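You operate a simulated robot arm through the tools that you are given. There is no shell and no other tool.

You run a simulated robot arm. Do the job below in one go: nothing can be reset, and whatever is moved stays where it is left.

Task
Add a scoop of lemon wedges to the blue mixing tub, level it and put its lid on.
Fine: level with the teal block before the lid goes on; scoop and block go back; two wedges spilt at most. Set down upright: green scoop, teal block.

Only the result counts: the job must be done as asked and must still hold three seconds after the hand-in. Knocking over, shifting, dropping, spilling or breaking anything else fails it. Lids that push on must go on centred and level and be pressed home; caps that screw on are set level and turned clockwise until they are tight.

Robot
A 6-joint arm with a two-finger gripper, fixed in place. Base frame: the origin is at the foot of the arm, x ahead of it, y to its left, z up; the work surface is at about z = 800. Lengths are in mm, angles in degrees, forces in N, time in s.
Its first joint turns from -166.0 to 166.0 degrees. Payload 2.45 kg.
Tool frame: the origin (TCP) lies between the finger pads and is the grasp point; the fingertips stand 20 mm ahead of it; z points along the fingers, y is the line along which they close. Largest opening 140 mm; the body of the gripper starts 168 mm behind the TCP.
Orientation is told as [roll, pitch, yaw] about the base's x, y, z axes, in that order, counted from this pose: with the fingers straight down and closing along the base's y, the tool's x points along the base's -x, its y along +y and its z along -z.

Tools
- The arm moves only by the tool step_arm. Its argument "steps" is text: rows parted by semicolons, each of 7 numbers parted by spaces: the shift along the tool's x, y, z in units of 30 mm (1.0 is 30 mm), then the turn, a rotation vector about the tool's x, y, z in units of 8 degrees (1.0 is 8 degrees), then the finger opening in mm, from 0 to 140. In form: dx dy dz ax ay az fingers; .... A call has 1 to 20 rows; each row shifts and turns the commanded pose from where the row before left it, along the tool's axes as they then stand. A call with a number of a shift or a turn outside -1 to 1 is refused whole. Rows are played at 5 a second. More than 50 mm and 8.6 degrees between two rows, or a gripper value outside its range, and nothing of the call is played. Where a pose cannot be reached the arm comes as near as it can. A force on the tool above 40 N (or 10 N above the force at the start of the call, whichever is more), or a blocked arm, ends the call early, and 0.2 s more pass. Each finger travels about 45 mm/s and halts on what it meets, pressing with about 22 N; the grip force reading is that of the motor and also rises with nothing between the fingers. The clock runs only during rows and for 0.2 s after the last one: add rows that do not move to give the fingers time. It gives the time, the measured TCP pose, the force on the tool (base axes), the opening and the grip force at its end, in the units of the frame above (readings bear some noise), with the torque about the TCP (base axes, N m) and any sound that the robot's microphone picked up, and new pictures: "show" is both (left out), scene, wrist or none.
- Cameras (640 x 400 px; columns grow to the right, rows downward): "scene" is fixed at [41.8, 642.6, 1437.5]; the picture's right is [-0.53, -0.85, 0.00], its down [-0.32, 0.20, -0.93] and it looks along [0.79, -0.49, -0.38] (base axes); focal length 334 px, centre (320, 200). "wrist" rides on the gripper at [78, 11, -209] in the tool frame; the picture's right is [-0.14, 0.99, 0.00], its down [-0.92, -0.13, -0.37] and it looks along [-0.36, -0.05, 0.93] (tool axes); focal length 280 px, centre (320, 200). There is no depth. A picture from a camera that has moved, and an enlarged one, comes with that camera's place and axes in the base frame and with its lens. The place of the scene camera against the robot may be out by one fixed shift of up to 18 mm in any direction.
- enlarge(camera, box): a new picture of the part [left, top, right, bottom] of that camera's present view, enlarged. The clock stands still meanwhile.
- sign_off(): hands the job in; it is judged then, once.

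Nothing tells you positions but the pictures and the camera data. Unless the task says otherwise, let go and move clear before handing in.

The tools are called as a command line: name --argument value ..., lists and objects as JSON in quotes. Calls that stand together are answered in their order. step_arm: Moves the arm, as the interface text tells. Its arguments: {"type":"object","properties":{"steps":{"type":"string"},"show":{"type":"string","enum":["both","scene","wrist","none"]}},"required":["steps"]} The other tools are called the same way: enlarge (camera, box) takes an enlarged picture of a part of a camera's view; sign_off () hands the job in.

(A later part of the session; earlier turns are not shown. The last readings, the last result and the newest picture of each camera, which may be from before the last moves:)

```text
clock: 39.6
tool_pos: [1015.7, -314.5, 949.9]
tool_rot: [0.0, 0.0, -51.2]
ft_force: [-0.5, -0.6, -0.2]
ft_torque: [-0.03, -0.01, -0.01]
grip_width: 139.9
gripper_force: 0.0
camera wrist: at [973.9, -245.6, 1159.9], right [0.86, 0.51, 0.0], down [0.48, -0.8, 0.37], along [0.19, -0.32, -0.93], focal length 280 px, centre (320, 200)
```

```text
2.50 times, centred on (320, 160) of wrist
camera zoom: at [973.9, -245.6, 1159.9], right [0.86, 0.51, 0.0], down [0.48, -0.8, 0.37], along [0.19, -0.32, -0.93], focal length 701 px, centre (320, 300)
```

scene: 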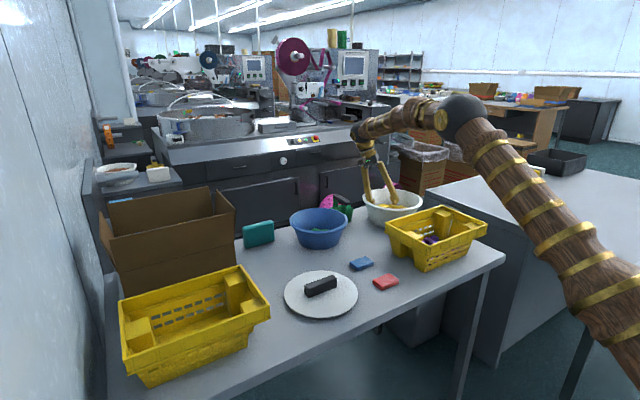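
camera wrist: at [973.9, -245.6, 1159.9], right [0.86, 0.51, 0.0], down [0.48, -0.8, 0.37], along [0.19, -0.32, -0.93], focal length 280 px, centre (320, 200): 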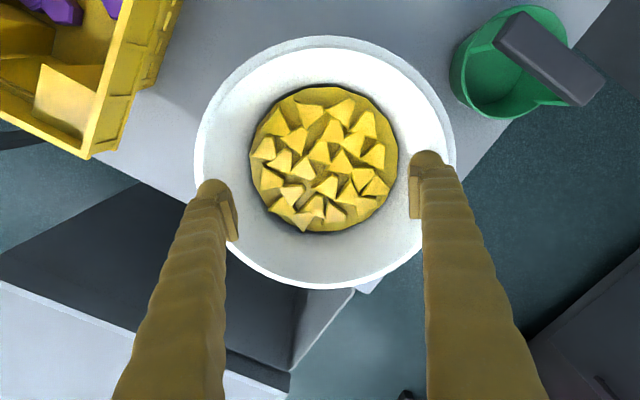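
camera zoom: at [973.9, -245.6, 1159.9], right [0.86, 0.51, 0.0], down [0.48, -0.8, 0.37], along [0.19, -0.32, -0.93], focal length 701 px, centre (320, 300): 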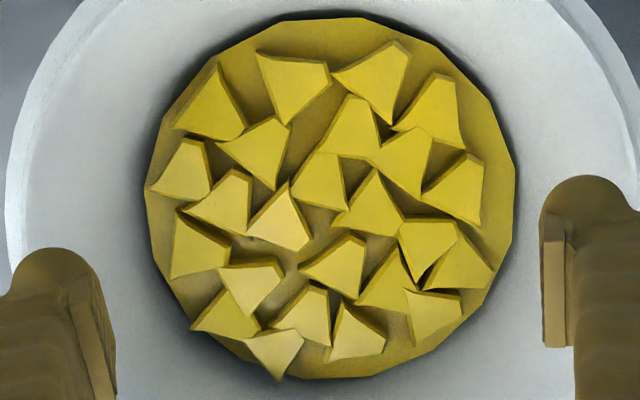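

The bed didn't actually change, so the finger skimmed over the wedge tops. Re-measured, the bed is at about z≈820 with wedge tops near 836. I'll redo the rake lower, with less tilt and the fingers at 110, starting at the right-hand strip.

step_arm --steps "-0.123 0.443 0.333 0 0 0 110;-0.123 0.443 0.333 0 0 0 110;0 0 0 0.625 0 0 110;0 0 0 0.625 0 0 110;0 0.1235 0.699 0 0 0 110;0 0.1235 0.699 0 0 0 110;0 0.1235 0.699 0 0 0 110;0 0 0 0 0 0 110;0 0 0 0 0 0 110" --show "wrist"

enlarge --camera "wrist" --box '[240, 60, 440, 240]'

```text
clock: 41.6
tool_pos: [1040.5, -301.8, 866.1]
tool_rot: [-9.9, 0.0, -51.1]
ft_force: [-0.7, -1.1, -0.6]
ft_torque: [0.01, 0.03, 0.0]
grip_width: 109.1
gripper_force: 0.0
camera wrist: at [1027.8, -212.3, 1070.7], right [0.85, 0.5, -0.17], down [0.53, -0.76, 0.39], along [0.06, -0.42, -0.91], focal length 280 px, centre (320, 200)
```

wrist: 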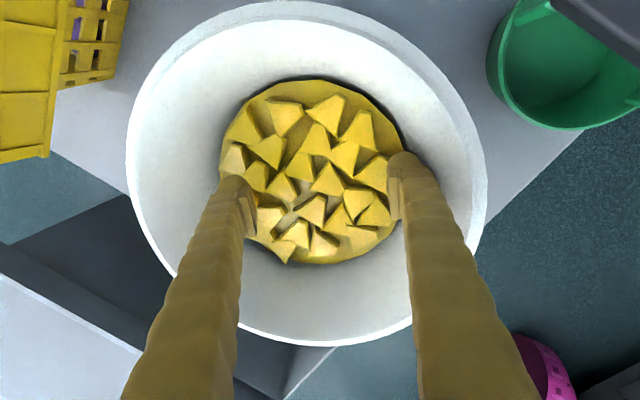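

```text
2.22 times, centred on (340, 150) of wrist
camera zoom: at [1027.8, -212.3, 1070.7], right [0.85, 0.5, -0.17], down [0.53, -0.76, 0.39], along [0.06, -0.42, -0.91], focal length 623 px, centre (276, 311)
```

zoom: 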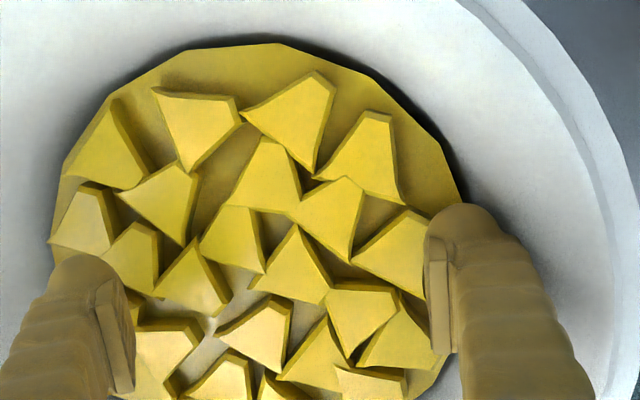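

The low finger is near the wall. I'll inch down in 3 mm steps while watching for bed contact.

step_arm --steps "0 0.0 0.1 0 0 0 110;0 0.0 0.1 0 0 0 110;0 0 0 0 0 0 110" --show "none"

```text
clock: 42.4
tool_pos: [1039.7, -304.2, 860.9]
tool_rot: [-10.1, 0.0, -51.2]
ft_force: [0.2, -0.7, 1.2]
ft_torque: [-0.01, -0.03, -0.05]
grip_width: 109.3
gripper_force: 0.0
```

step_arm --steps "0 -0.02 0.1 0 0 0 110;0 -0.02 0.1 0 0 0 110;0 0 0 0 0 0 110" --show "wrist"

enlarge --camera "wrist" --box '[240, 60, 440, 240]'

```text
clock: 43.2
tool_pos: [1036.9, -304.9, 855.4]
tool_rot: [-10.0, 0.0, -51.1]
ft_force: [-0.4, 0.1, -0.5]
ft_torque: [0.04, 0.01, -0.01]
grip_width: 109.8
gripper_force: 0.1
camera wrist: at [1024.2, -215.0, 1059.9], right [0.85, 0.5, -0.17], down [0.53, -0.76, 0.39], along [0.06, -0.42, -0.91], focal length 280 px, centre (320, 200)
```

wrist: 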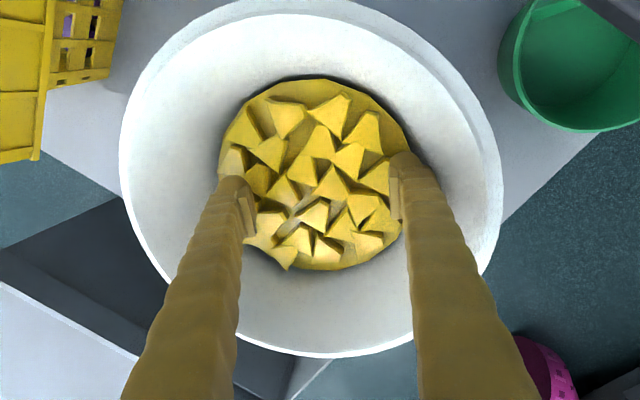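

```text
2.22 times, centred on (340, 150) of wrist
camera zoom: at [1024.2, -215.0, 1059.9], right [0.85, 0.5, -0.17], down [0.53, -0.76, 0.39], along [0.06, -0.42, -0.91], focal length 623 px, centre (276, 311)
```

zoom: 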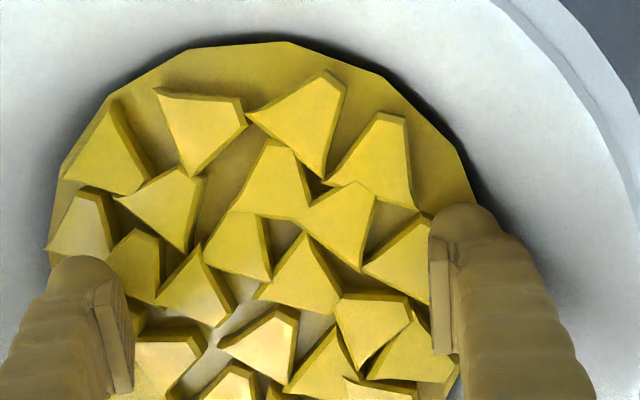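

The tip is at about z≈825 with no contact yet. I'll go 4 mm lower and check the force.

step_arm --steps "0 -0.01 0.07 0 0 0 110;0 -0.01 0.07 0 0 0 110;0 0 0 0 0 0 110" --show "none"

```text
clock: 44.0
tool_pos: [1036.8, -306.6, 852.4]
tool_rot: [-10.0, 0.0, -51.2]
ft_force: [0.7, 0.0, 0.3]
ft_torque: [-0.01, -0.01, -0.04]
grip_width: 110.0
gripper_force: 0.0
```

Still no bed contact, and the low tip is now well below the wedge tops. I'll rake inward 25 mm and look.

step_arm --steps "0 -0.274 0.048 0 0 0 110;0 -0.274 0.048 0 0 0 110;0 -0.274 0.048 0 0 0 110;0 0 0 0 0 0 110" --show "wrist"

enlarge --camera "wrist" --box '[220, 60, 440, 260]'

```text
clock: 45.0
tool_pos: [1017.7, -322.4, 853.0]
tool_rot: [-10.0, 0.0, -51.2]
ft_force: [-0.9, 0.1, -0.4]
ft_torque: [0.03, 0.05, -0.05]
grip_width: 109.7
gripper_force: 0.1
camera wrist: at [1003.5, -231.5, 1056.3], right [0.85, 0.5, -0.17], down [0.53, -0.76, 0.39], along [0.06, -0.42, -0.91], focal length 280 px, centre (320, 200)
```

wrist: 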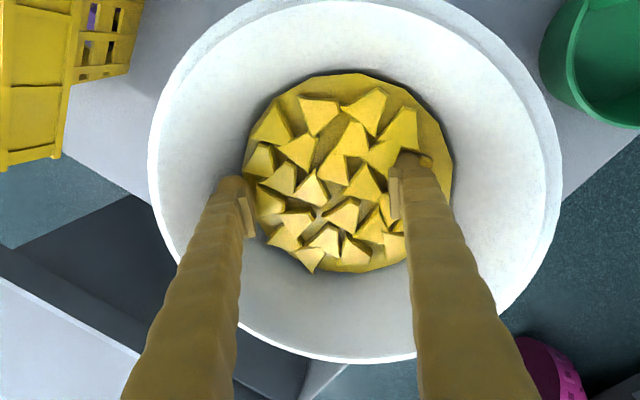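

```text
2.00 times, centred on (330, 160) of wrist
camera zoom: at [1003.5, -231.5, 1056.3], right [0.85, 0.5, -0.17], down [0.53, -0.76, 0.39], along [0.06, -0.42, -0.91], focal length 561 px, centre (300, 280)
```

zoom: 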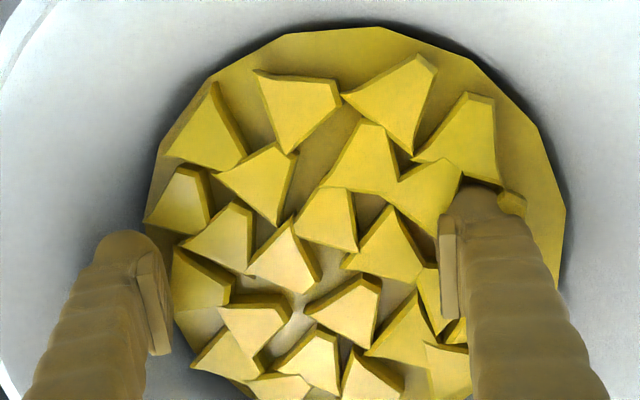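

The finger skimmed over the wedges again, so the yellow disc must be the real bowl floor, around z≈804. I'll return to the edge strip and descend further there.

step_arm --steps "-0.044 0.376 -0.066 0 0 0 110;-0.044 0.376 -0.066 0 0 0 110;-0.044 0.376 -0.066 0 0 0 110;0 0.029 0.164 0 0 0 110;0 0.029 0.164 0 0 0 110;0 0 0 0 0 0 110" --show "wrist"

enlarge --camera "wrist" --box '[220, 60, 440, 260]'

```text
clock: 46.4
tool_pos: [1045.9, -303.0, 842.3]
tool_rot: [-10.0, 0.0, -51.2]
ft_force: [-2.4, -2.4, 2.1]
ft_torque: [0.07, -0.09, -0.12]
grip_width: 107.8
gripper_force: 0.1
camera wrist: at [1033.3, -212.4, 1046.3], right [0.85, 0.5, -0.17], down [0.53, -0.76, 0.38], along [0.06, -0.42, -0.91], focal length 280 px, centre (320, 200)
```

wrist: 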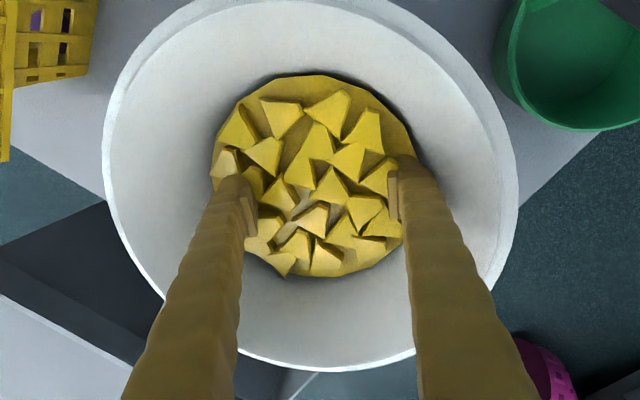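

```text
2.00 times, centred on (330, 160) of wrist
camera zoom: at [1033.3, -212.4, 1046.3], right [0.85, 0.5, -0.17], down [0.53, -0.76, 0.38], along [0.06, -0.42, -0.91], focal length 561 px, centre (300, 280)
```

zoom: 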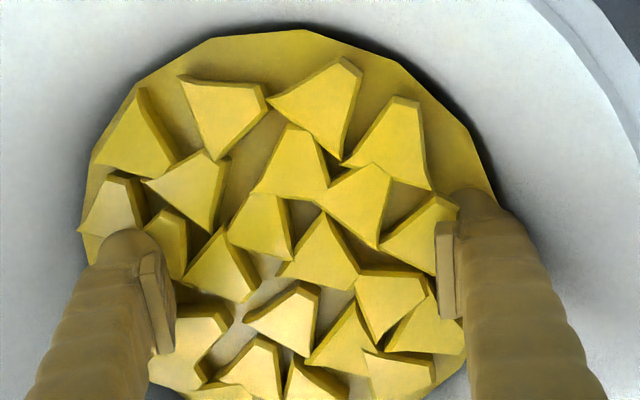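

Now it is touching the sloped wall near the floor (about 3 N). I'll shift slightly inward and go down a bit more.

step_arm --steps "0 -0.1 0.018 0 0 0 110;0 0.012 0.07 0 0 0 110;0 0.012 0.07 0 0 0 110;0 0 0 0 0 0 110" --show "none"

```text
clock: 47.4
tool_pos: [1043.9, -305.3, 837.5]
tool_rot: [-10.0, 0.0, -51.2]
ft_force: [0.6, 0.3, -0.2]
ft_torque: [0.0, 0.02, 0.0]
grip_width: 110.3
gripper_force: 0.1
```

No contact at about 807. I'll rake inward 20 mm now.

step_arm --steps "0 -0.22 0.038 0 0 0 110;0 -0.22 0.038 0 0 0 110;0 -0.22 0.038 0 0 0 110;0 0 0 0 0 0 110" --show "wrist"

enlarge --camera "wrist" --box '[220, 60, 440, 260]'

```text
clock: 48.4
tool_pos: [1029.0, -318.1, 837.8]
tool_rot: [-10.0, 0.0, -51.2]
ft_force: [0.1, 0.7, 0.1]
ft_torque: [0.01, 0.03, 0.03]
grip_width: 110.1
gripper_force: 0.1
camera wrist: at [1015.5, -227.3, 1042.4], right [0.85, 0.5, -0.17], down [0.53, -0.76, 0.38], along [0.06, -0.42, -0.91], focal length 280 px, centre (320, 200)
```

wrist: 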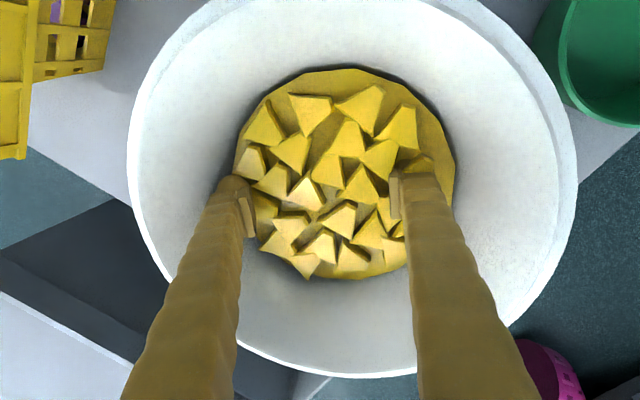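

```text
2.00 times, centred on (330, 160) of wrist
camera zoom: at [1015.5, -227.3, 1042.4], right [0.85, 0.5, -0.17], down [0.53, -0.76, 0.38], along [0.06, -0.42, -0.91], focal length 561 px, centre (300, 280)
```

zoom: 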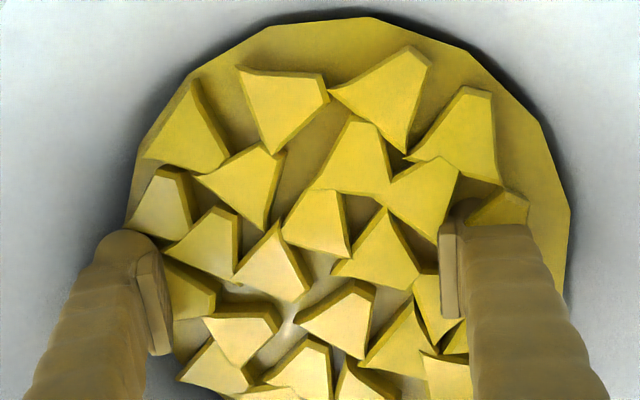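

The wedge still looks unmoved behind the finger, with no force at all. I'll descend in small steps here to find real contact.

step_arm --steps "0 0.012 0.07 0 0 0 110;0 0.012 0.07 0 0 0 110;0 0 0 0 0 0 110" --show "none"

```text
clock: 49.2
tool_pos: [1028.1, -318.5, 834.4]
tool_rot: [-10.1, 0.0, -51.2]
ft_force: [0.0, -1.2, -0.2]
ft_torque: [0.06, 0.0, -0.02]
grip_width: 110.1
gripper_force: 0.0
```

step_arm --steps "0 0.012 0.07 0 0 0 110;0 0 0 0 0 0 110" --show "none"

```text
clock: 49.8
tool_pos: [1029.7, -318.6, 831.6]
tool_rot: [-10.1, -0.1, -51.1]
ft_force: [-0.2, -0.5, -0.8]
ft_torque: [-0.04, 0.03, -0.01]
grip_width: 110.0
gripper_force: 0.0
```

step_arm --steps "0 0.012 0.07 0 0 0 110;0 0.012 0.07 0 0 0 110;0 0 0 0 0 0 110" --show "wrist"

enlarge --camera "wrist" --box '[220, 60, 440, 260]'

enlarge --camera "scene" --box '[340, 120, 460, 230]'

```text
clock: 50.6
tool_pos: [1029.9, -318.0, 831.9]
tool_rot: [-9.8, -0.1, -51.2]
ft_force: [-1.2, 0.0, 7.5]
ft_torque: [0.34, -0.33, 0.1]
grip_width: 109.2
gripper_force: 0.1
stopped in row 3: the force on the tool passed its limit at 42 N (the readings are from after the stop); the commanded pose is now the measured one
camera wrist: at [1015.6, -226.8, 1035.4], right [0.85, 0.5, -0.17], down [0.53, -0.76, 0.39], along [0.07, -0.42, -0.91], focal length 280 px, centre (320, 200)
```

wrist: 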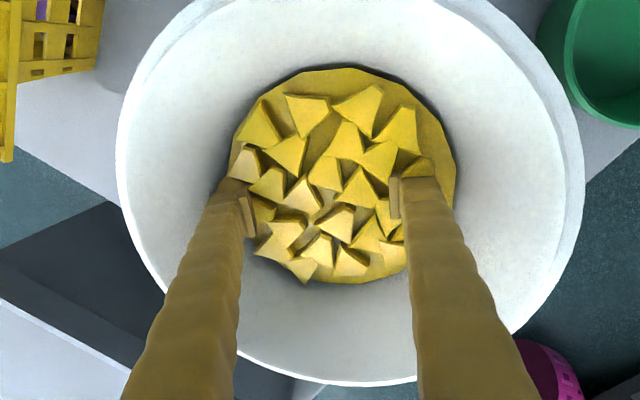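

```text
2.00 times, centred on (330, 160) of wrist
camera zoom: at [1015.6, -226.8, 1035.4], right [0.85, 0.5, -0.17], down [0.53, -0.76, 0.39], along [0.07, -0.42, -0.91], focal length 561 px, centre (300, 280)
```

zoom: 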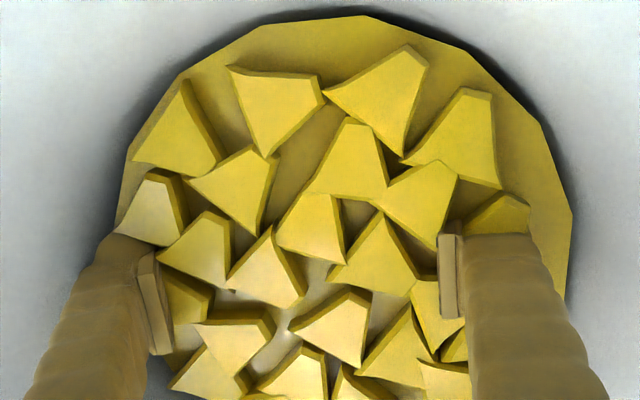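

```text
3.64 times, centred on (400, 175) of scene
camera zoom: at [41.8, 642.6, 1437.5], right [-0.53, -0.85, 0.0], down [-0.32, 0.2, -0.93], along [0.79, -0.49, -0.38], focal length 1213 px, centre (29, 291)
```

zoom: 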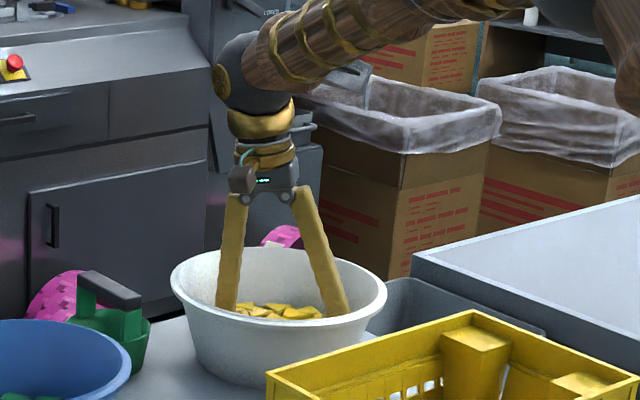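

The fingers have passed into the yellow mass without moving anything and only stopped on the bowl's solid floor. So the wedge bed behaves as a bulk fill that has to be dipped with the scoop. I'll withdraw straight up, level the tool, and go back for the scoop.

step_arm --steps "0 -0.16 -0.906 0 0 0 110;0 -0.16 -0.906 0 0 0 110;0 -0.16 -0.906 0 0 0 110;0 -0.16 -0.906 0 0 0 110;0 0 0 -0.625 0 0 70;0 0 0 -0.625 0 0 70;0 0 0 0 0 -0.914 70;0 0 0 0 0 -0.914 70;0 0 0 0 0 -0.914 70;0 0 0 0 0 -0.914 70;0 0 0 0 0 -0.914 70;0 0 0 0 0 -0.914 70;0 0 0 0 0 -0.914 70;0 0 0 0 0 0 70;0 0 0 0 0 0 70"

```text
clock: 53.8
tool_pos: [1029.6, -316.9, 940.9]
tool_rot: [0.0, -0.1, 0.1]
ft_force: [-0.4, -0.3, -0.6]
ft_torque: [0.0, 0.0, -0.01]
grip_width: 69.9
gripper_force: 0.0
camera wrist: at [949.9, -305.8, 1149.6], right [0.14, 0.99, 0.0], down [0.92, -0.13, 0.37], along [0.37, -0.05, -0.93], focal length 280 px, centre (320, 200)
```

scene: 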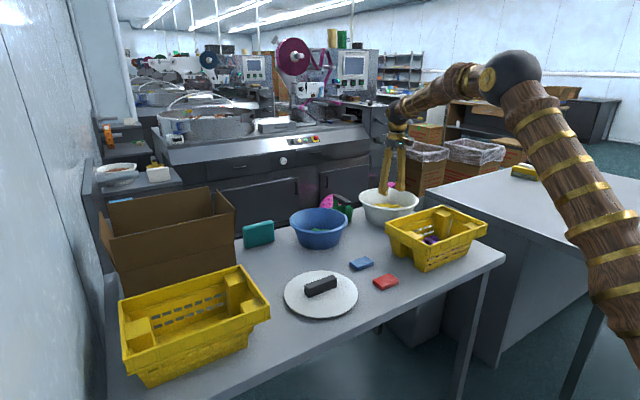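
wrist: 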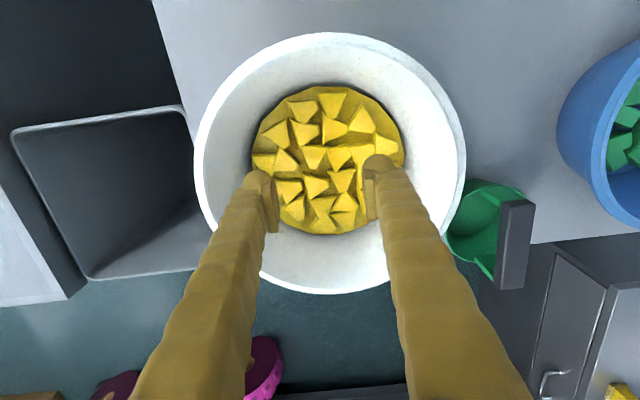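

I want to check that the bowl hasn't moved, so I'll compare it in the scene view at the same crop as before.

enlarge --camera "scene" --box '[285, 175, 435, 265]'

```text
4.27 times, centred on (360, 220) of scene
camera zoom: at [41.8, 642.6, 1437.5], right [-0.53, -0.85, 0.0], down [-0.32, 0.2, -0.93], along [0.79, -0.49, -0.38], focal length 1423 px, centre (149, 115)
```

zoom: 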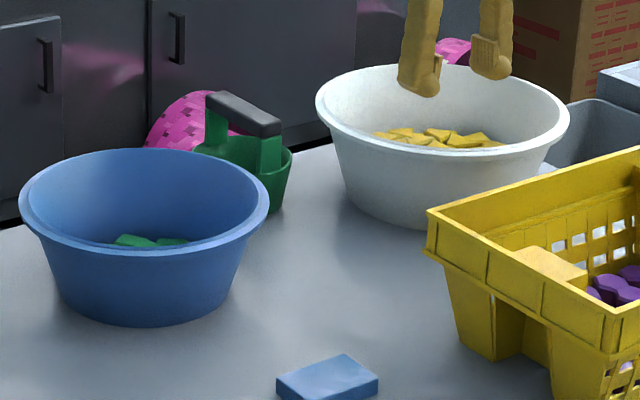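

The bowl did shift about (+16, +13) mm when the finger touched its wall earlier, and I must push it back later. First I'll check whether the wedge pattern changed at all.

enlarge --camera "wrist" --box '[240, 75, 415, 240]'

```text
2.42 times, centred on (328, 158) of wrist
camera zoom: at [949.9, -305.8, 1149.6], right [0.14, 0.99, 0.0], down [0.92, -0.13, 0.37], along [0.37, -0.05, -0.93], focal length 680 px, centre (302, 303)
```

zoom: 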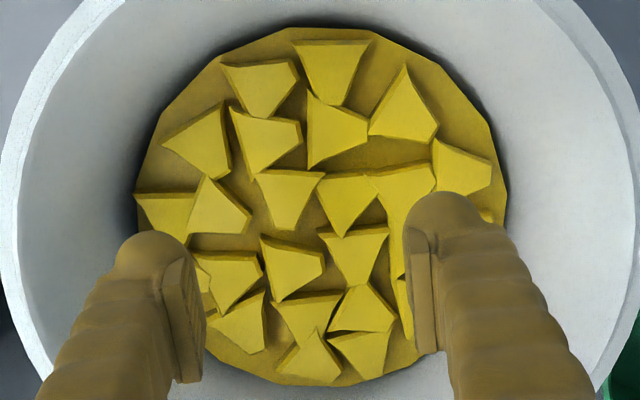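

The pattern is identical, so it is a bulk fill. I'll go back above the scoop.

step_arm --steps "0 0 -1 0 0 0 70;0 0 -1 0 0 0 70;-0.469 0.895 0 0 0 0 70;-0.469 0.895 0 0 0 0 70;-0.469 0.895 0 0 0 0 70;-0.469 0.895 0 0 0 0 70;-0.469 0.895 0 0 0 0 70;-0.469 0.895 0 0 0 0 70;-0.469 0.895 0 0 0 0 70;0 0 0.8 0 0 0 70;0 0 0 0 0 0 70;0 0 0 0 0 0 70" --show "wrist"

enlarge --camera "wrist" --box '[240, 100, 400, 230]'

```text
clock: 56.4
tool_pos: [1128.0, -128.2, 977.1]
tool_rot: [0.0, -0.2, 0.0]
ft_force: [-0.7, -0.3, -1.1]
ft_torque: [-0.01, -0.03, -0.01]
grip_width: 70.0
gripper_force: 0.0
camera wrist: at [1047.7, -116.8, 1186.4], right [0.14, 0.99, 0.0], down [0.92, -0.13, 0.37], along [0.37, -0.05, -0.93], focal length 280 px, centre (320, 200)
```

wrist: 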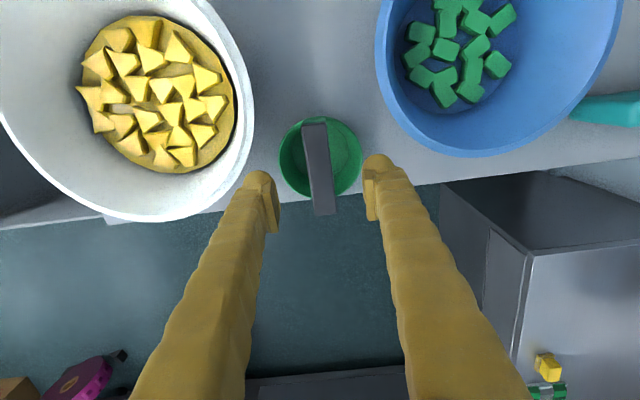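

```text
3.08 times, centred on (320, 165) of wrist
camera zoom: at [1047.7, -116.8, 1186.4], right [0.14, 0.99, 0.0], down [0.92, -0.13, 0.37], along [0.37, -0.05, -0.93], focal length 863 px, centre (320, 308)
```

zoom: 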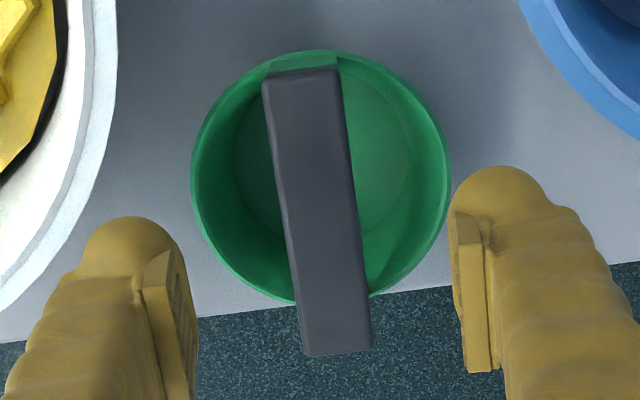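

The scoop is at (1130, -128.5). I'll descend, grip it, and lift it again.

step_arm --steps "-0.06 0 0.95 0 0 0 70;0 0 0.95 0 0 0 70;0 0 0.92 0 0 0 70;0 0 0 0 0 0 70;0 0 0 0 0 0 40;0 0 0 0 0 0 20;0 0 0 0 0 0 10;0 0 0 0 0 0 10;0 0 0 0 0 0 10;0 0 0 0 0 0 10;0 0 -0.5 0 0 0 10;0 0 -0.9 0 0 0 10;0 0 -0.9 0 0 0 10;0 0 -0.9 0 0 0 10;0 0 -0.9 0 0 0 10;0 0 -0.9 0 0 0 10;0 0 0 0 0 0 10;0 0 0 0 0 0 10" --show "wrist"

```text
clock: 60.2
tool_pos: [1129.0, -127.5, 1043.7]
tool_rot: [0.0, -0.3, 0.0]
ft_force: [0.0, 0.6, -0.6]
ft_torque: [-0.02, -0.05, 0.0]
grip_width: 22.0
gripper_force: 21.6
camera wrist: at [1048.9, -115.5, 1252.1], right [0.14, 0.99, 0.0], down [0.92, -0.13, 0.37], along [0.37, -0.05, -0.93], focal length 280 px, centre (320, 200)
```

wrist: 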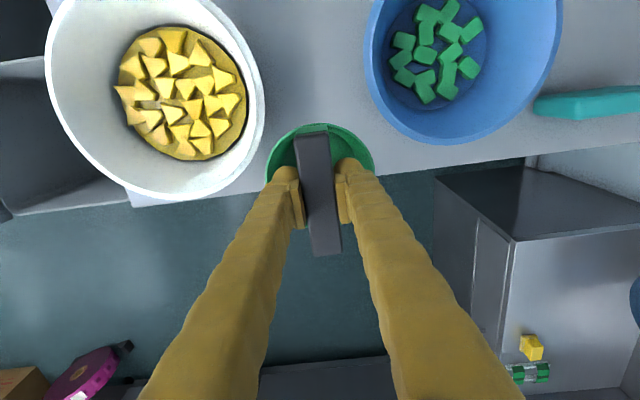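

Gripped and lifted. I'll move over the bowl's current centre and yaw 90°.

step_arm --steps "0.424 -0.846 0 0 0 0 10;0.424 -0.846 0 0 0 0 10;0.424 -0.846 0 0 0 0 10;0.424 -0.846 0 0 0 0 10;0.424 -0.846 0 0 0 0 10;0.424 -0.846 0 0 0 0 10;0.424 -0.846 0 0 0 0 10;0 0 0 0 0 0.9375 10;0 0 0 0 0 0.9375 10;0 0 0 0 0 0.9375 10;0 0 0 0 0 0.9375 10;0 0 0 0 0 0.9375 10;0 0 0 0 0 0.9375 10;0 0 0 0 0 0.9375 10;0 0 0 0 0 0.9375 10;0 0 0 0 0 0.9375 10;0 0 0 0 0 0.9375 10;0 0 0 0 0 0.9375 10;0 0 0 0 0 0.9375 10;0 0 0 0 0 0 10" --show "wrist"

```text
clock: 64.4
tool_pos: [1040.3, -308.2, 1042.0]
tool_rot: [0.2, 0.1, -90.1]
ft_force: [0.4, 0.4, -1.4]
ft_torque: [0.01, -0.01, -0.03]
grip_width: 22.1
gripper_force: 22.1
camera wrist: at [1049.3, -228.6, 1251.6], right [0.99, -0.14, 0.0], down [-0.13, -0.92, 0.37], along [-0.05, -0.37, -0.93], focal length 280 px, centre (320, 200)
```

wrist: 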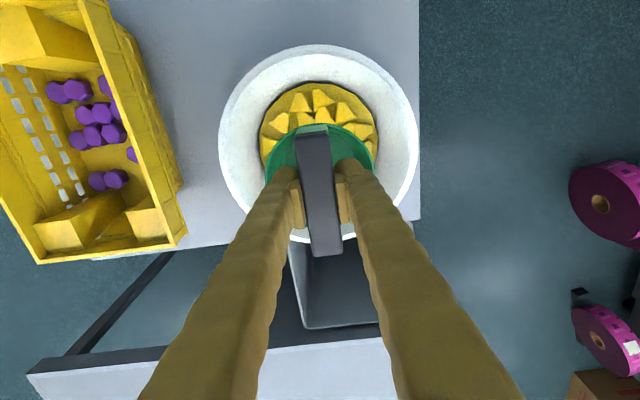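

Aligned over the bowl centre (1037, -307). I'll tilt 58° up here, then descend.

step_arm --steps "0 0 0 -0.906 0 0 10;0 0 0 -0.906 0 0 10;0 0 0 -0.906 0 0 10;0 0 0 -0.906 0 0 10;0 0 0 -0.906 0 0 10;0 0 0 -0.906 0 0 10;0 0 0 -0.906 0 0 10;0 0 0 -0.906 0 0 10;0 0 0 0 0 0 10" --show "none"

```text
clock: 66.4
tool_pos: [1040.0, -306.2, 1042.1]
tool_rot: [58.0, -0.2, -90.0]
ft_force: [0.5, -0.5, -0.2]
ft_torque: [0.04, 0.01, 0.01]
grip_width: 22.6
gripper_force: 22.6
```

step_arm --steps "0 -0.72 0.482 0 0 0 10;0 -0.72 0.482 0 0 0 10;0 -0.72 0.482 0 0 0 10;0 -0.72 0.482 0 0 0 10;0 -0.72 0.482 0 0 0 10;0 0 0 0 0 0 10"

enlarge --camera "scene" --box '[340, 120, 490, 230]'

```text
clock: 67.8
tool_pos: [1045.7, -308.7, 912.0]
tool_rot: [58.2, 0.0, -90.0]
ft_force: [-1.0, -0.3, 0.2]
ft_torque: [0.0, -0.05, -0.01]
grip_width: 22.5
gripper_force: 21.6
camera wrist: at [872.9, -229.4, 1032.2], right [0.52, -0.14, 0.84], down [-0.38, -0.92, 0.09], along [0.76, -0.37, -0.53], focal length 280 px, centre (320, 200)
```

scene: 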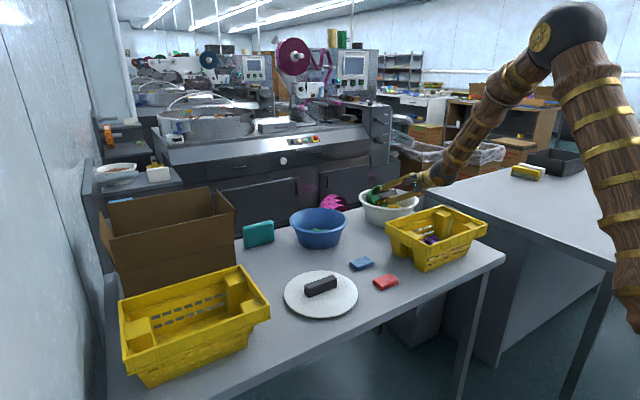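
wrist: 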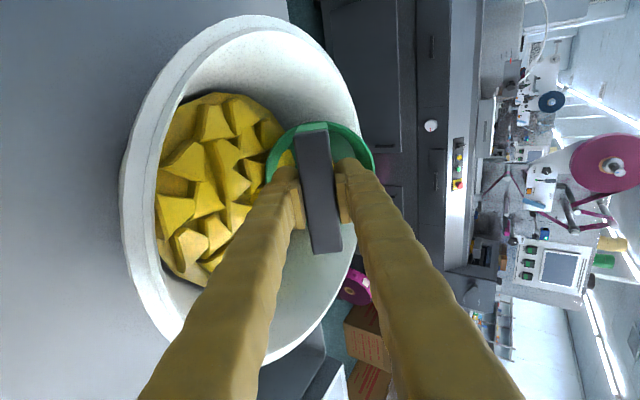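

```text
3.64 times, centred on (415, 175) of scene
camera zoom: at [41.8, 642.6, 1437.5], right [-0.53, -0.85, 0.0], down [-0.32, 0.2, -0.93], along [0.79, -0.49, -0.38], focal length 1213 px, centre (-26, 291)
```

zoom: 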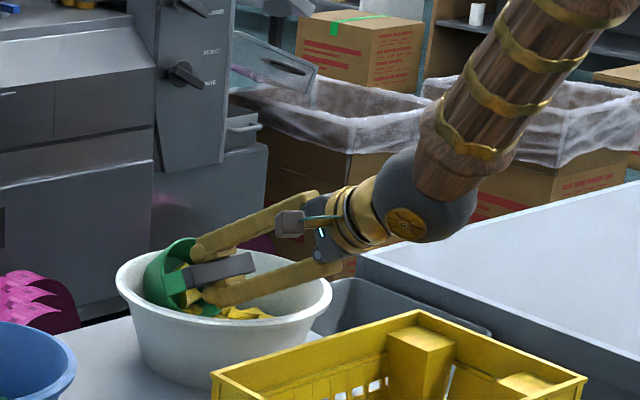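

enlarge --camera "wrist" --box '[220, 100, 400, 220]'

```text
3.33 times, centred on (310, 160) of wrist
camera zoom: at [872.9, -229.4, 1032.2], right [0.52, -0.14, 0.84], down [-0.38, -0.92, 0.09], along [0.76, -0.37, -0.53], focal length 935 px, centre (353, 333)
```

zoom: 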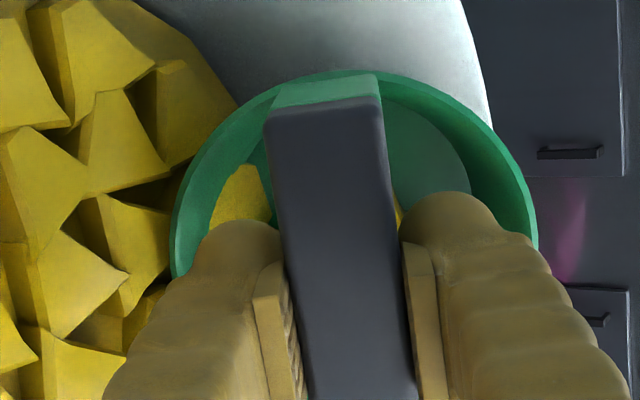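

Yellow already shows inside the cup. I'll go down in small steps to near the bowl floor, then sweep toward the robot.

step_arm --steps "0 -0.17 0.106 0 0 0 10;0 -0.17 0.106 0 0 0 10;0 -0.113 0.071 0 0 0 10;0 0 0 0 0 0 10"

enlarge --camera "wrist" --box '[220, 100, 400, 220]'

```text
clock: 68.8
tool_pos: [1045.9, -307.2, 896.5]
tool_rot: [58.1, 0.0, -90.0]
ft_force: [-1.6, -0.3, -1.6]
ft_torque: [0.01, 0.09, -0.03]
grip_width: 22.8
gripper_force: 21.5
camera wrist: at [872.9, -228.9, 1015.9], right [0.52, -0.14, 0.84], down [-0.38, -0.92, 0.09], along [0.76, -0.37, -0.53], focal length 280 px, centre (320, 200)
```

scene: 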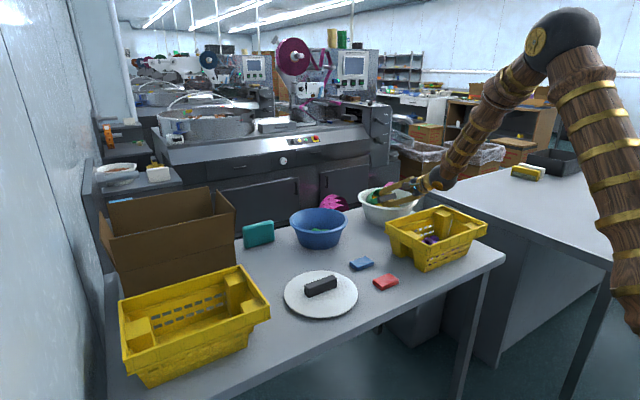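
wrist: 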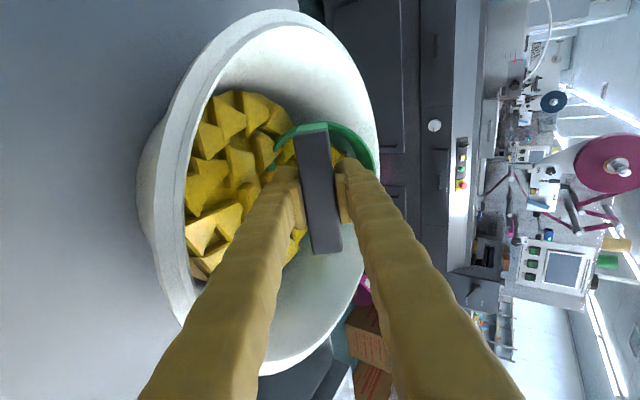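

```text
3.33 times, centred on (310, 160) of wrist
camera zoom: at [872.9, -228.9, 1015.9], right [0.52, -0.14, 0.84], down [-0.38, -0.92, 0.09], along [0.76, -0.37, -0.53], focal length 935 px, centre (353, 333)
```

zoom: 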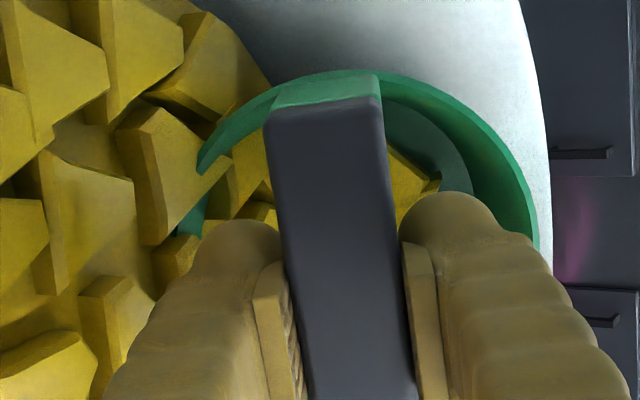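

The cup is submerged in the bed with no resistance. I'll go a few mm deeper, sweep 25 mm toward the robot, then check.

step_arm --steps "0 -0.1 0.065 0 0 0 10;0 -0.07 0.045 0 0 0 10;0 -0.147 -0.236 0 0 0 10;0 -0.147 -0.236 0 0 0 10;0 -0.147 -0.236 0 0 0 10;0 0 0 0 0 0 10" --show "wrist"

enlarge --camera "wrist" --box '[220, 100, 400, 220]'

enlarge --camera "scene" --box '[340, 150, 460, 230]'

```text
clock: 70.2
tool_pos: [1022.0, -307.0, 891.0]
tool_rot: [58.2, 0.0, -90.1]
ft_force: [4.3, -0.1, 3.7]
ft_torque: [-0.07, 0.55, -0.01]
grip_width: 23.0
gripper_force: 21.8
camera wrist: at [847.3, -229.0, 1010.1], right [0.52, -0.14, 0.84], down [-0.38, -0.92, 0.09], along [0.76, -0.37, -0.53], focal length 280 px, centre (320, 200)
```

wrist: 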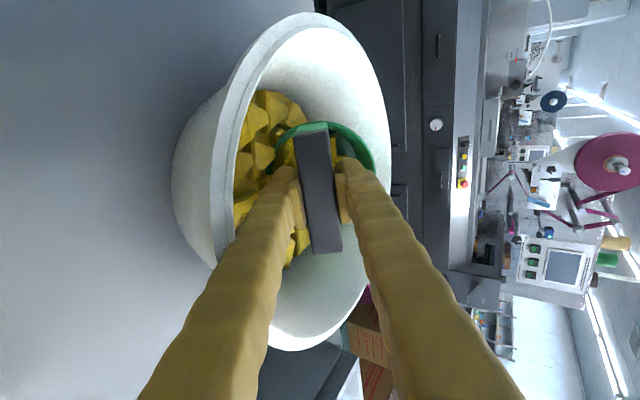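

```text
3.33 times, centred on (310, 160) of wrist
camera zoom: at [847.3, -229.0, 1010.1], right [0.52, -0.14, 0.84], down [-0.38, -0.92, 0.09], along [0.76, -0.37, -0.53], focal length 935 px, centre (353, 333)
```

zoom: 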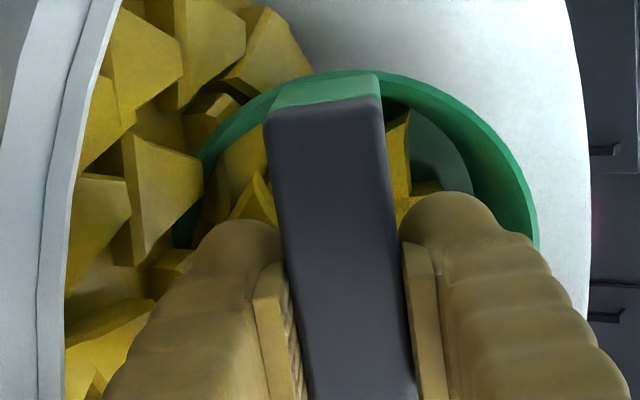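

```text
5.00 times, centred on (400, 190) of scene
camera zoom: at [41.8, 642.6, 1437.5], right [-0.53, -0.85, 0.0], down [-0.32, 0.2, -0.93], along [0.79, -0.49, -0.38], focal length 1667 px, centre (-80, 250)
```

zoom: 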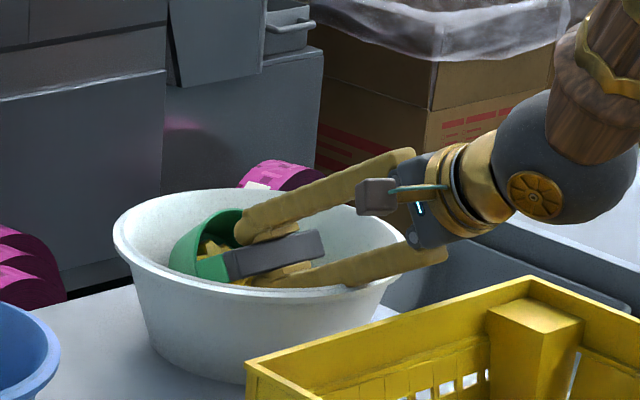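

There is light contact (about 5 N), probably the lower finger on the near rim. I'll back off slightly up and away, then rotate the scoop upright inside the bowl.

step_arm --steps "0 0.339 -0.055 0 0 0 10;0 0.339 -0.055 0 0 0 10;0 0 0 0.906 0 0 10;0 0 0 0.906 0 0 10;0 0 0 0.906 0 0 10;0 0 0 0.906 0 0 10;0 0 0 0.906 0 0 10;0 0 0 0.906 0 0 10;0 0 0 0.906 0 0 10;0 0 0 0.906 0 0 10;0 0 0 0 0 0 10"

enlarge --camera "wrist" --box '[220, 80, 420, 240]'

```text
clock: 72.6
tool_pos: [1027.7, -306.0, 909.1]
tool_rot: [0.1, -0.1, -89.9]
ft_force: [0.7, -0.3, -1.7]
ft_torque: [-0.04, -0.03, 0.01]
grip_width: 24.0
gripper_force: 22.1
camera wrist: at [1037.8, -228.3, 1118.5], right [0.99, -0.14, 0.0], down [-0.13, -0.92, 0.37], along [-0.05, -0.37, -0.93], focal length 280 px, centre (320, 200)
```

scene: 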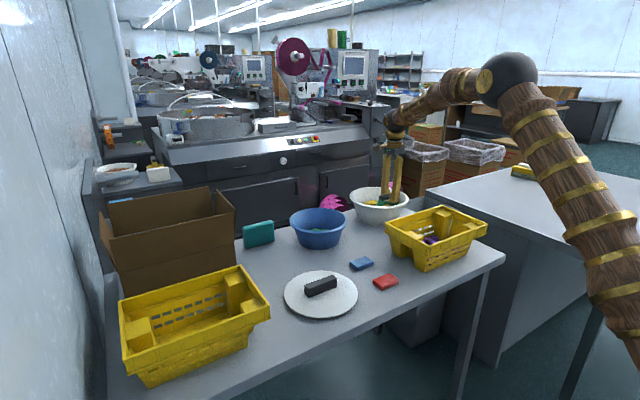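
wrist: 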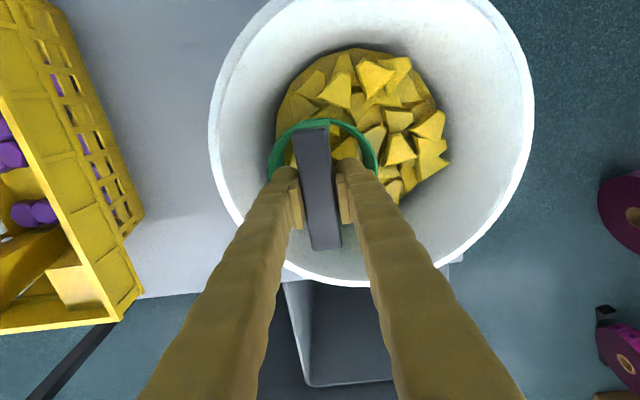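

```text
2.50 times, centred on (320, 160) of wrist
camera zoom: at [1037.8, -228.3, 1118.5], right [0.99, -0.14, 0.0], down [-0.13, -0.92, 0.37], along [-0.05, -0.37, -0.93], focal length 701 px, centre (320, 300)
```

zoom: 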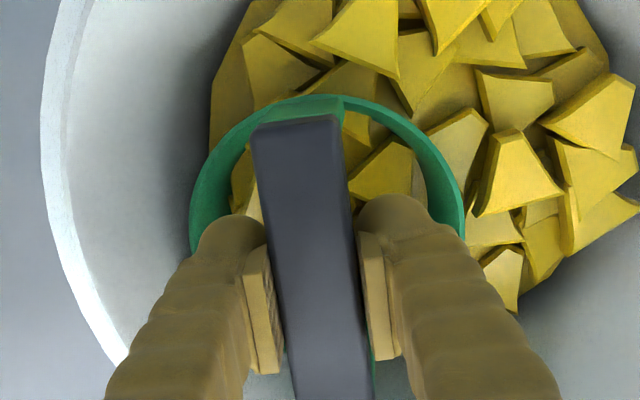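

The wedges did react to the scoop: they're heaped now and some are in the cup. But the bowl has slid further, to about (1071, -284). I'll lift the scoop straight out level and look at the load.

step_arm --steps "0 0 -0.5 0 0 0 10;0 0 -0.7 0 0 0 10;0 0 -0.9 0 0 0 10;0 0 -0.9 0 0 0 10;0 0 -0.9 0 0 0 10;0 0 -0.9 0 0 0 10;0 0 0 0 0 0 10"

enlarge --camera "wrist" --box '[220, 80, 420, 240]'

enlarge --camera "scene" --box '[285, 135, 435, 265]'

```text
clock: 74.2
tool_pos: [1029.3, -305.4, 1051.8]
tool_rot: [0.1, 0.0, -90.1]
ft_force: [0.2, -0.5, -1.6]
ft_torque: [-0.05, 0.01, 0.0]
grip_width: 24.0
gripper_force: 21.8
camera wrist: at [1038.1, -228.1, 1262.3], right [0.99, -0.14, 0.0], down [-0.13, -0.92, 0.37], along [-0.05, -0.37, -0.93], focal length 280 px, centre (320, 200)
```

scene: 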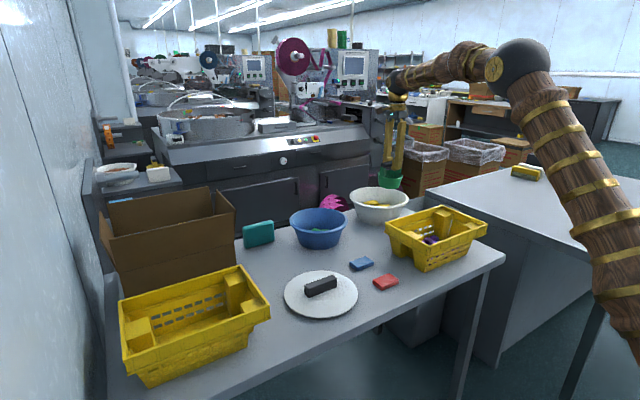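
wrist: 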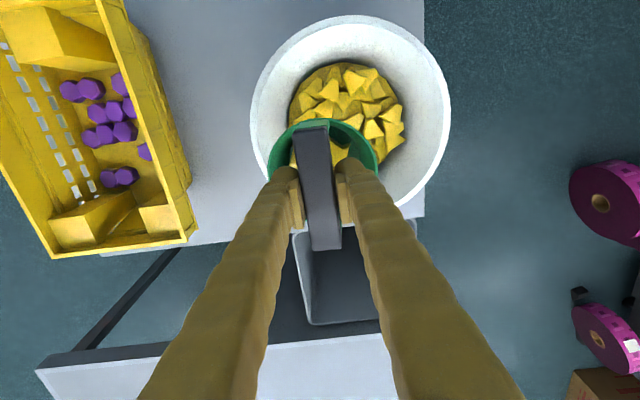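

```text
2.50 times, centred on (320, 160) of wrist
camera zoom: at [1038.1, -228.1, 1262.3], right [0.99, -0.14, 0.0], down [-0.13, -0.92, 0.37], along [-0.05, -0.37, -0.93], focal length 701 px, centre (320, 300)
```

zoom: 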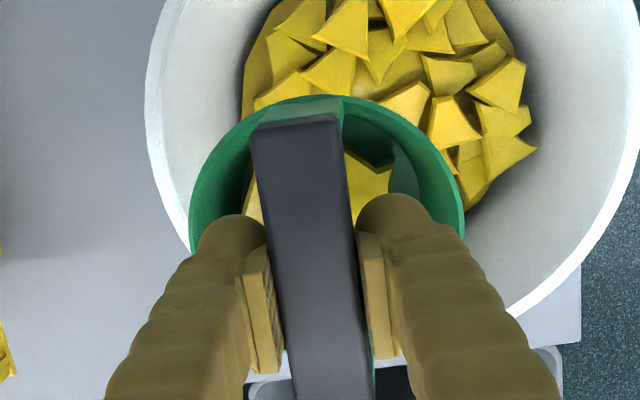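

```text
3.08 times, centred on (360, 200) of scene
camera zoom: at [41.8, 642.6, 1437.5], right [-0.53, -0.85, 0.0], down [-0.32, 0.2, -0.93], along [0.79, -0.49, -0.38], focal length 1026 px, centre (197, 200)
```

zoom: 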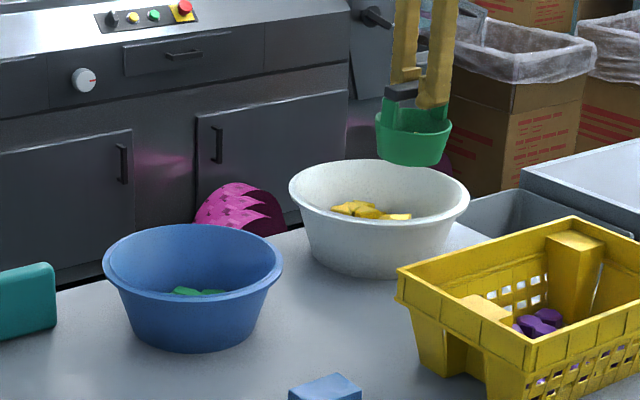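

The cup holds at least two wedges; the bowl is now near (1070, -283) and will need dragging back. I'll do a second dip centred on its present position to get a fuller load; up to 58° the cup still retains its contents.

step_arm --steps "0.367 0.6 0 0 0 0 10;0.367 0.6 0 0 0 0 10;0 0 0 -0.906 0 0 10;0 0 0 -0.906 0 0 10;0 0 0 -0.906 0 0 10;0 0 0 -0.906 0 0 10;0 0 0 -0.906 0 0 10;0 0 0 -0.906 0 0 10;0 0 0 -0.906 0 0 10;0 0 0 -0.906 0 0 10;0 -0.72 0.482 0 0 0 10;0 -0.72 0.482 0 0 0 10;0 -0.72 0.482 0 0 0 10;0 -0.72 0.482 0 0 0 10;0 -0.72 0.482 0 0 0 10;0 0 0 0 0 0 10"

enlarge --camera "wrist" --box '[180, 60, 420, 260]'

```text
clock: 77.6
tool_pos: [1069.2, -285.4, 924.4]
tool_rot: [58.2, -0.1, -90.0]
ft_force: [-0.1, 0.3, -1.4]
ft_torque: [-0.01, -0.03, 0.0]
grip_width: 24.1
gripper_force: 22.2
camera wrist: at [896.4, -206.4, 1042.7], right [0.52, -0.14, 0.84], down [-0.38, -0.92, 0.09], along [0.76, -0.37, -0.53], focal length 280 px, centre (320, 200)
```

scene: 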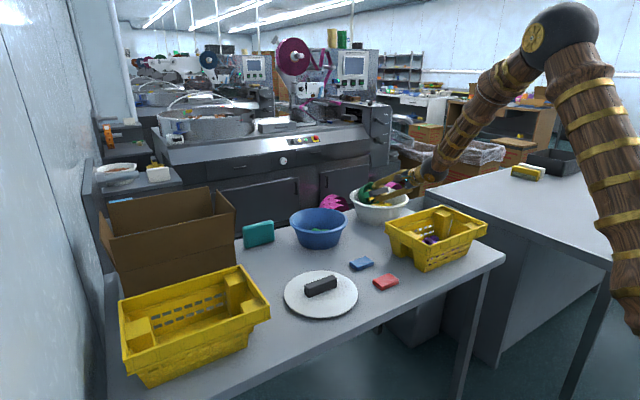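
wrist: 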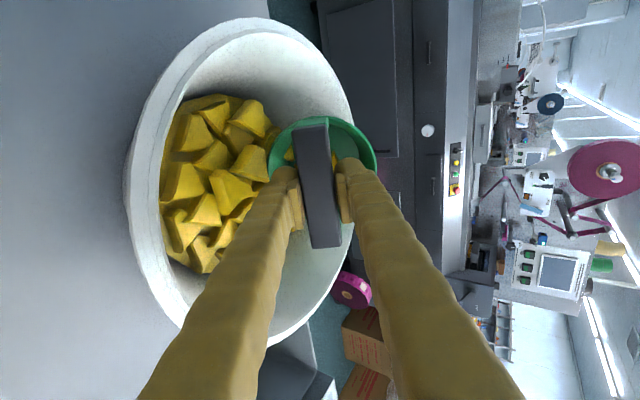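

```text
2.00 times, centred on (300, 160) of wrist
camera zoom: at [896.4, -206.4, 1042.7], right [0.52, -0.14, 0.84], down [-0.38, -0.92, 0.09], along [0.76, -0.37, -0.53], focal length 561 px, centre (360, 280)
```

zoom: 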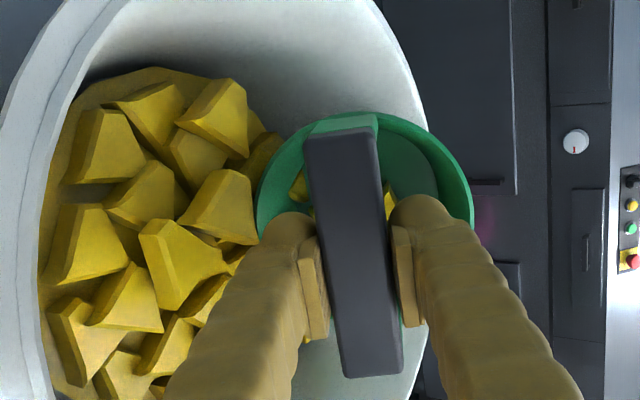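

I'll descend in steps toward the floor and then sweep toward the robot, which also drags the bowl back toward its origin.

step_arm --steps "0 -0.226 0.141 0 0 0 10;0 -0.226 0.141 0 0 0 10;0 -0.226 0.141 0 0 0 10;0 -0.226 0.141 0 0 0 10;0 0 0 0 0 0 10" --show "wrist"

enlarge --camera "wrist" --box '[180, 60, 420, 260]'

```text
clock: 78.8
tool_pos: [1068.6, -284.8, 891.6]
tool_rot: [58.2, -0.1, -90.0]
ft_force: [-1.6, -2.0, -0.4]
ft_torque: [-0.03, -0.03, -0.08]
grip_width: 24.4
gripper_force: 21.9
camera wrist: at [895.9, -206.0, 1011.2], right [0.52, -0.14, 0.84], down [-0.38, -0.92, 0.09], along [0.76, -0.37, -0.53], focal length 280 px, centre (320, 200)
```

wrist: 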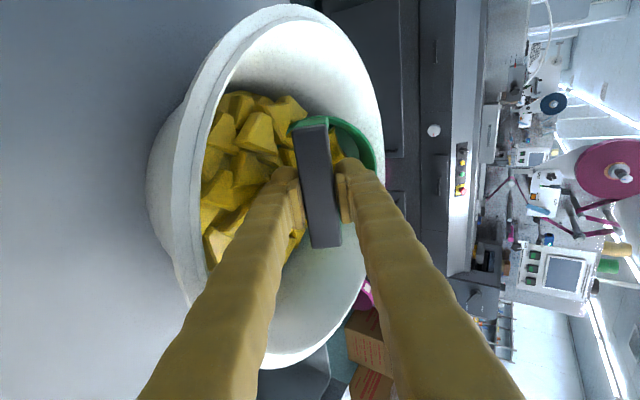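

```text
2.00 times, centred on (300, 160) of wrist
camera zoom: at [895.9, -206.0, 1011.2], right [0.52, -0.14, 0.84], down [-0.38, -0.92, 0.09], along [0.76, -0.37, -0.53], focal length 561 px, centre (360, 280)
```

zoom: 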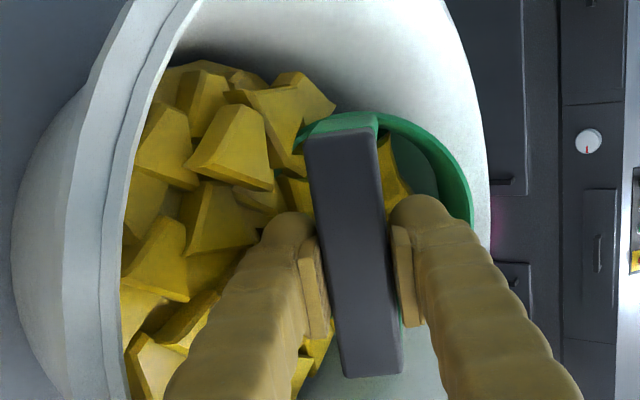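

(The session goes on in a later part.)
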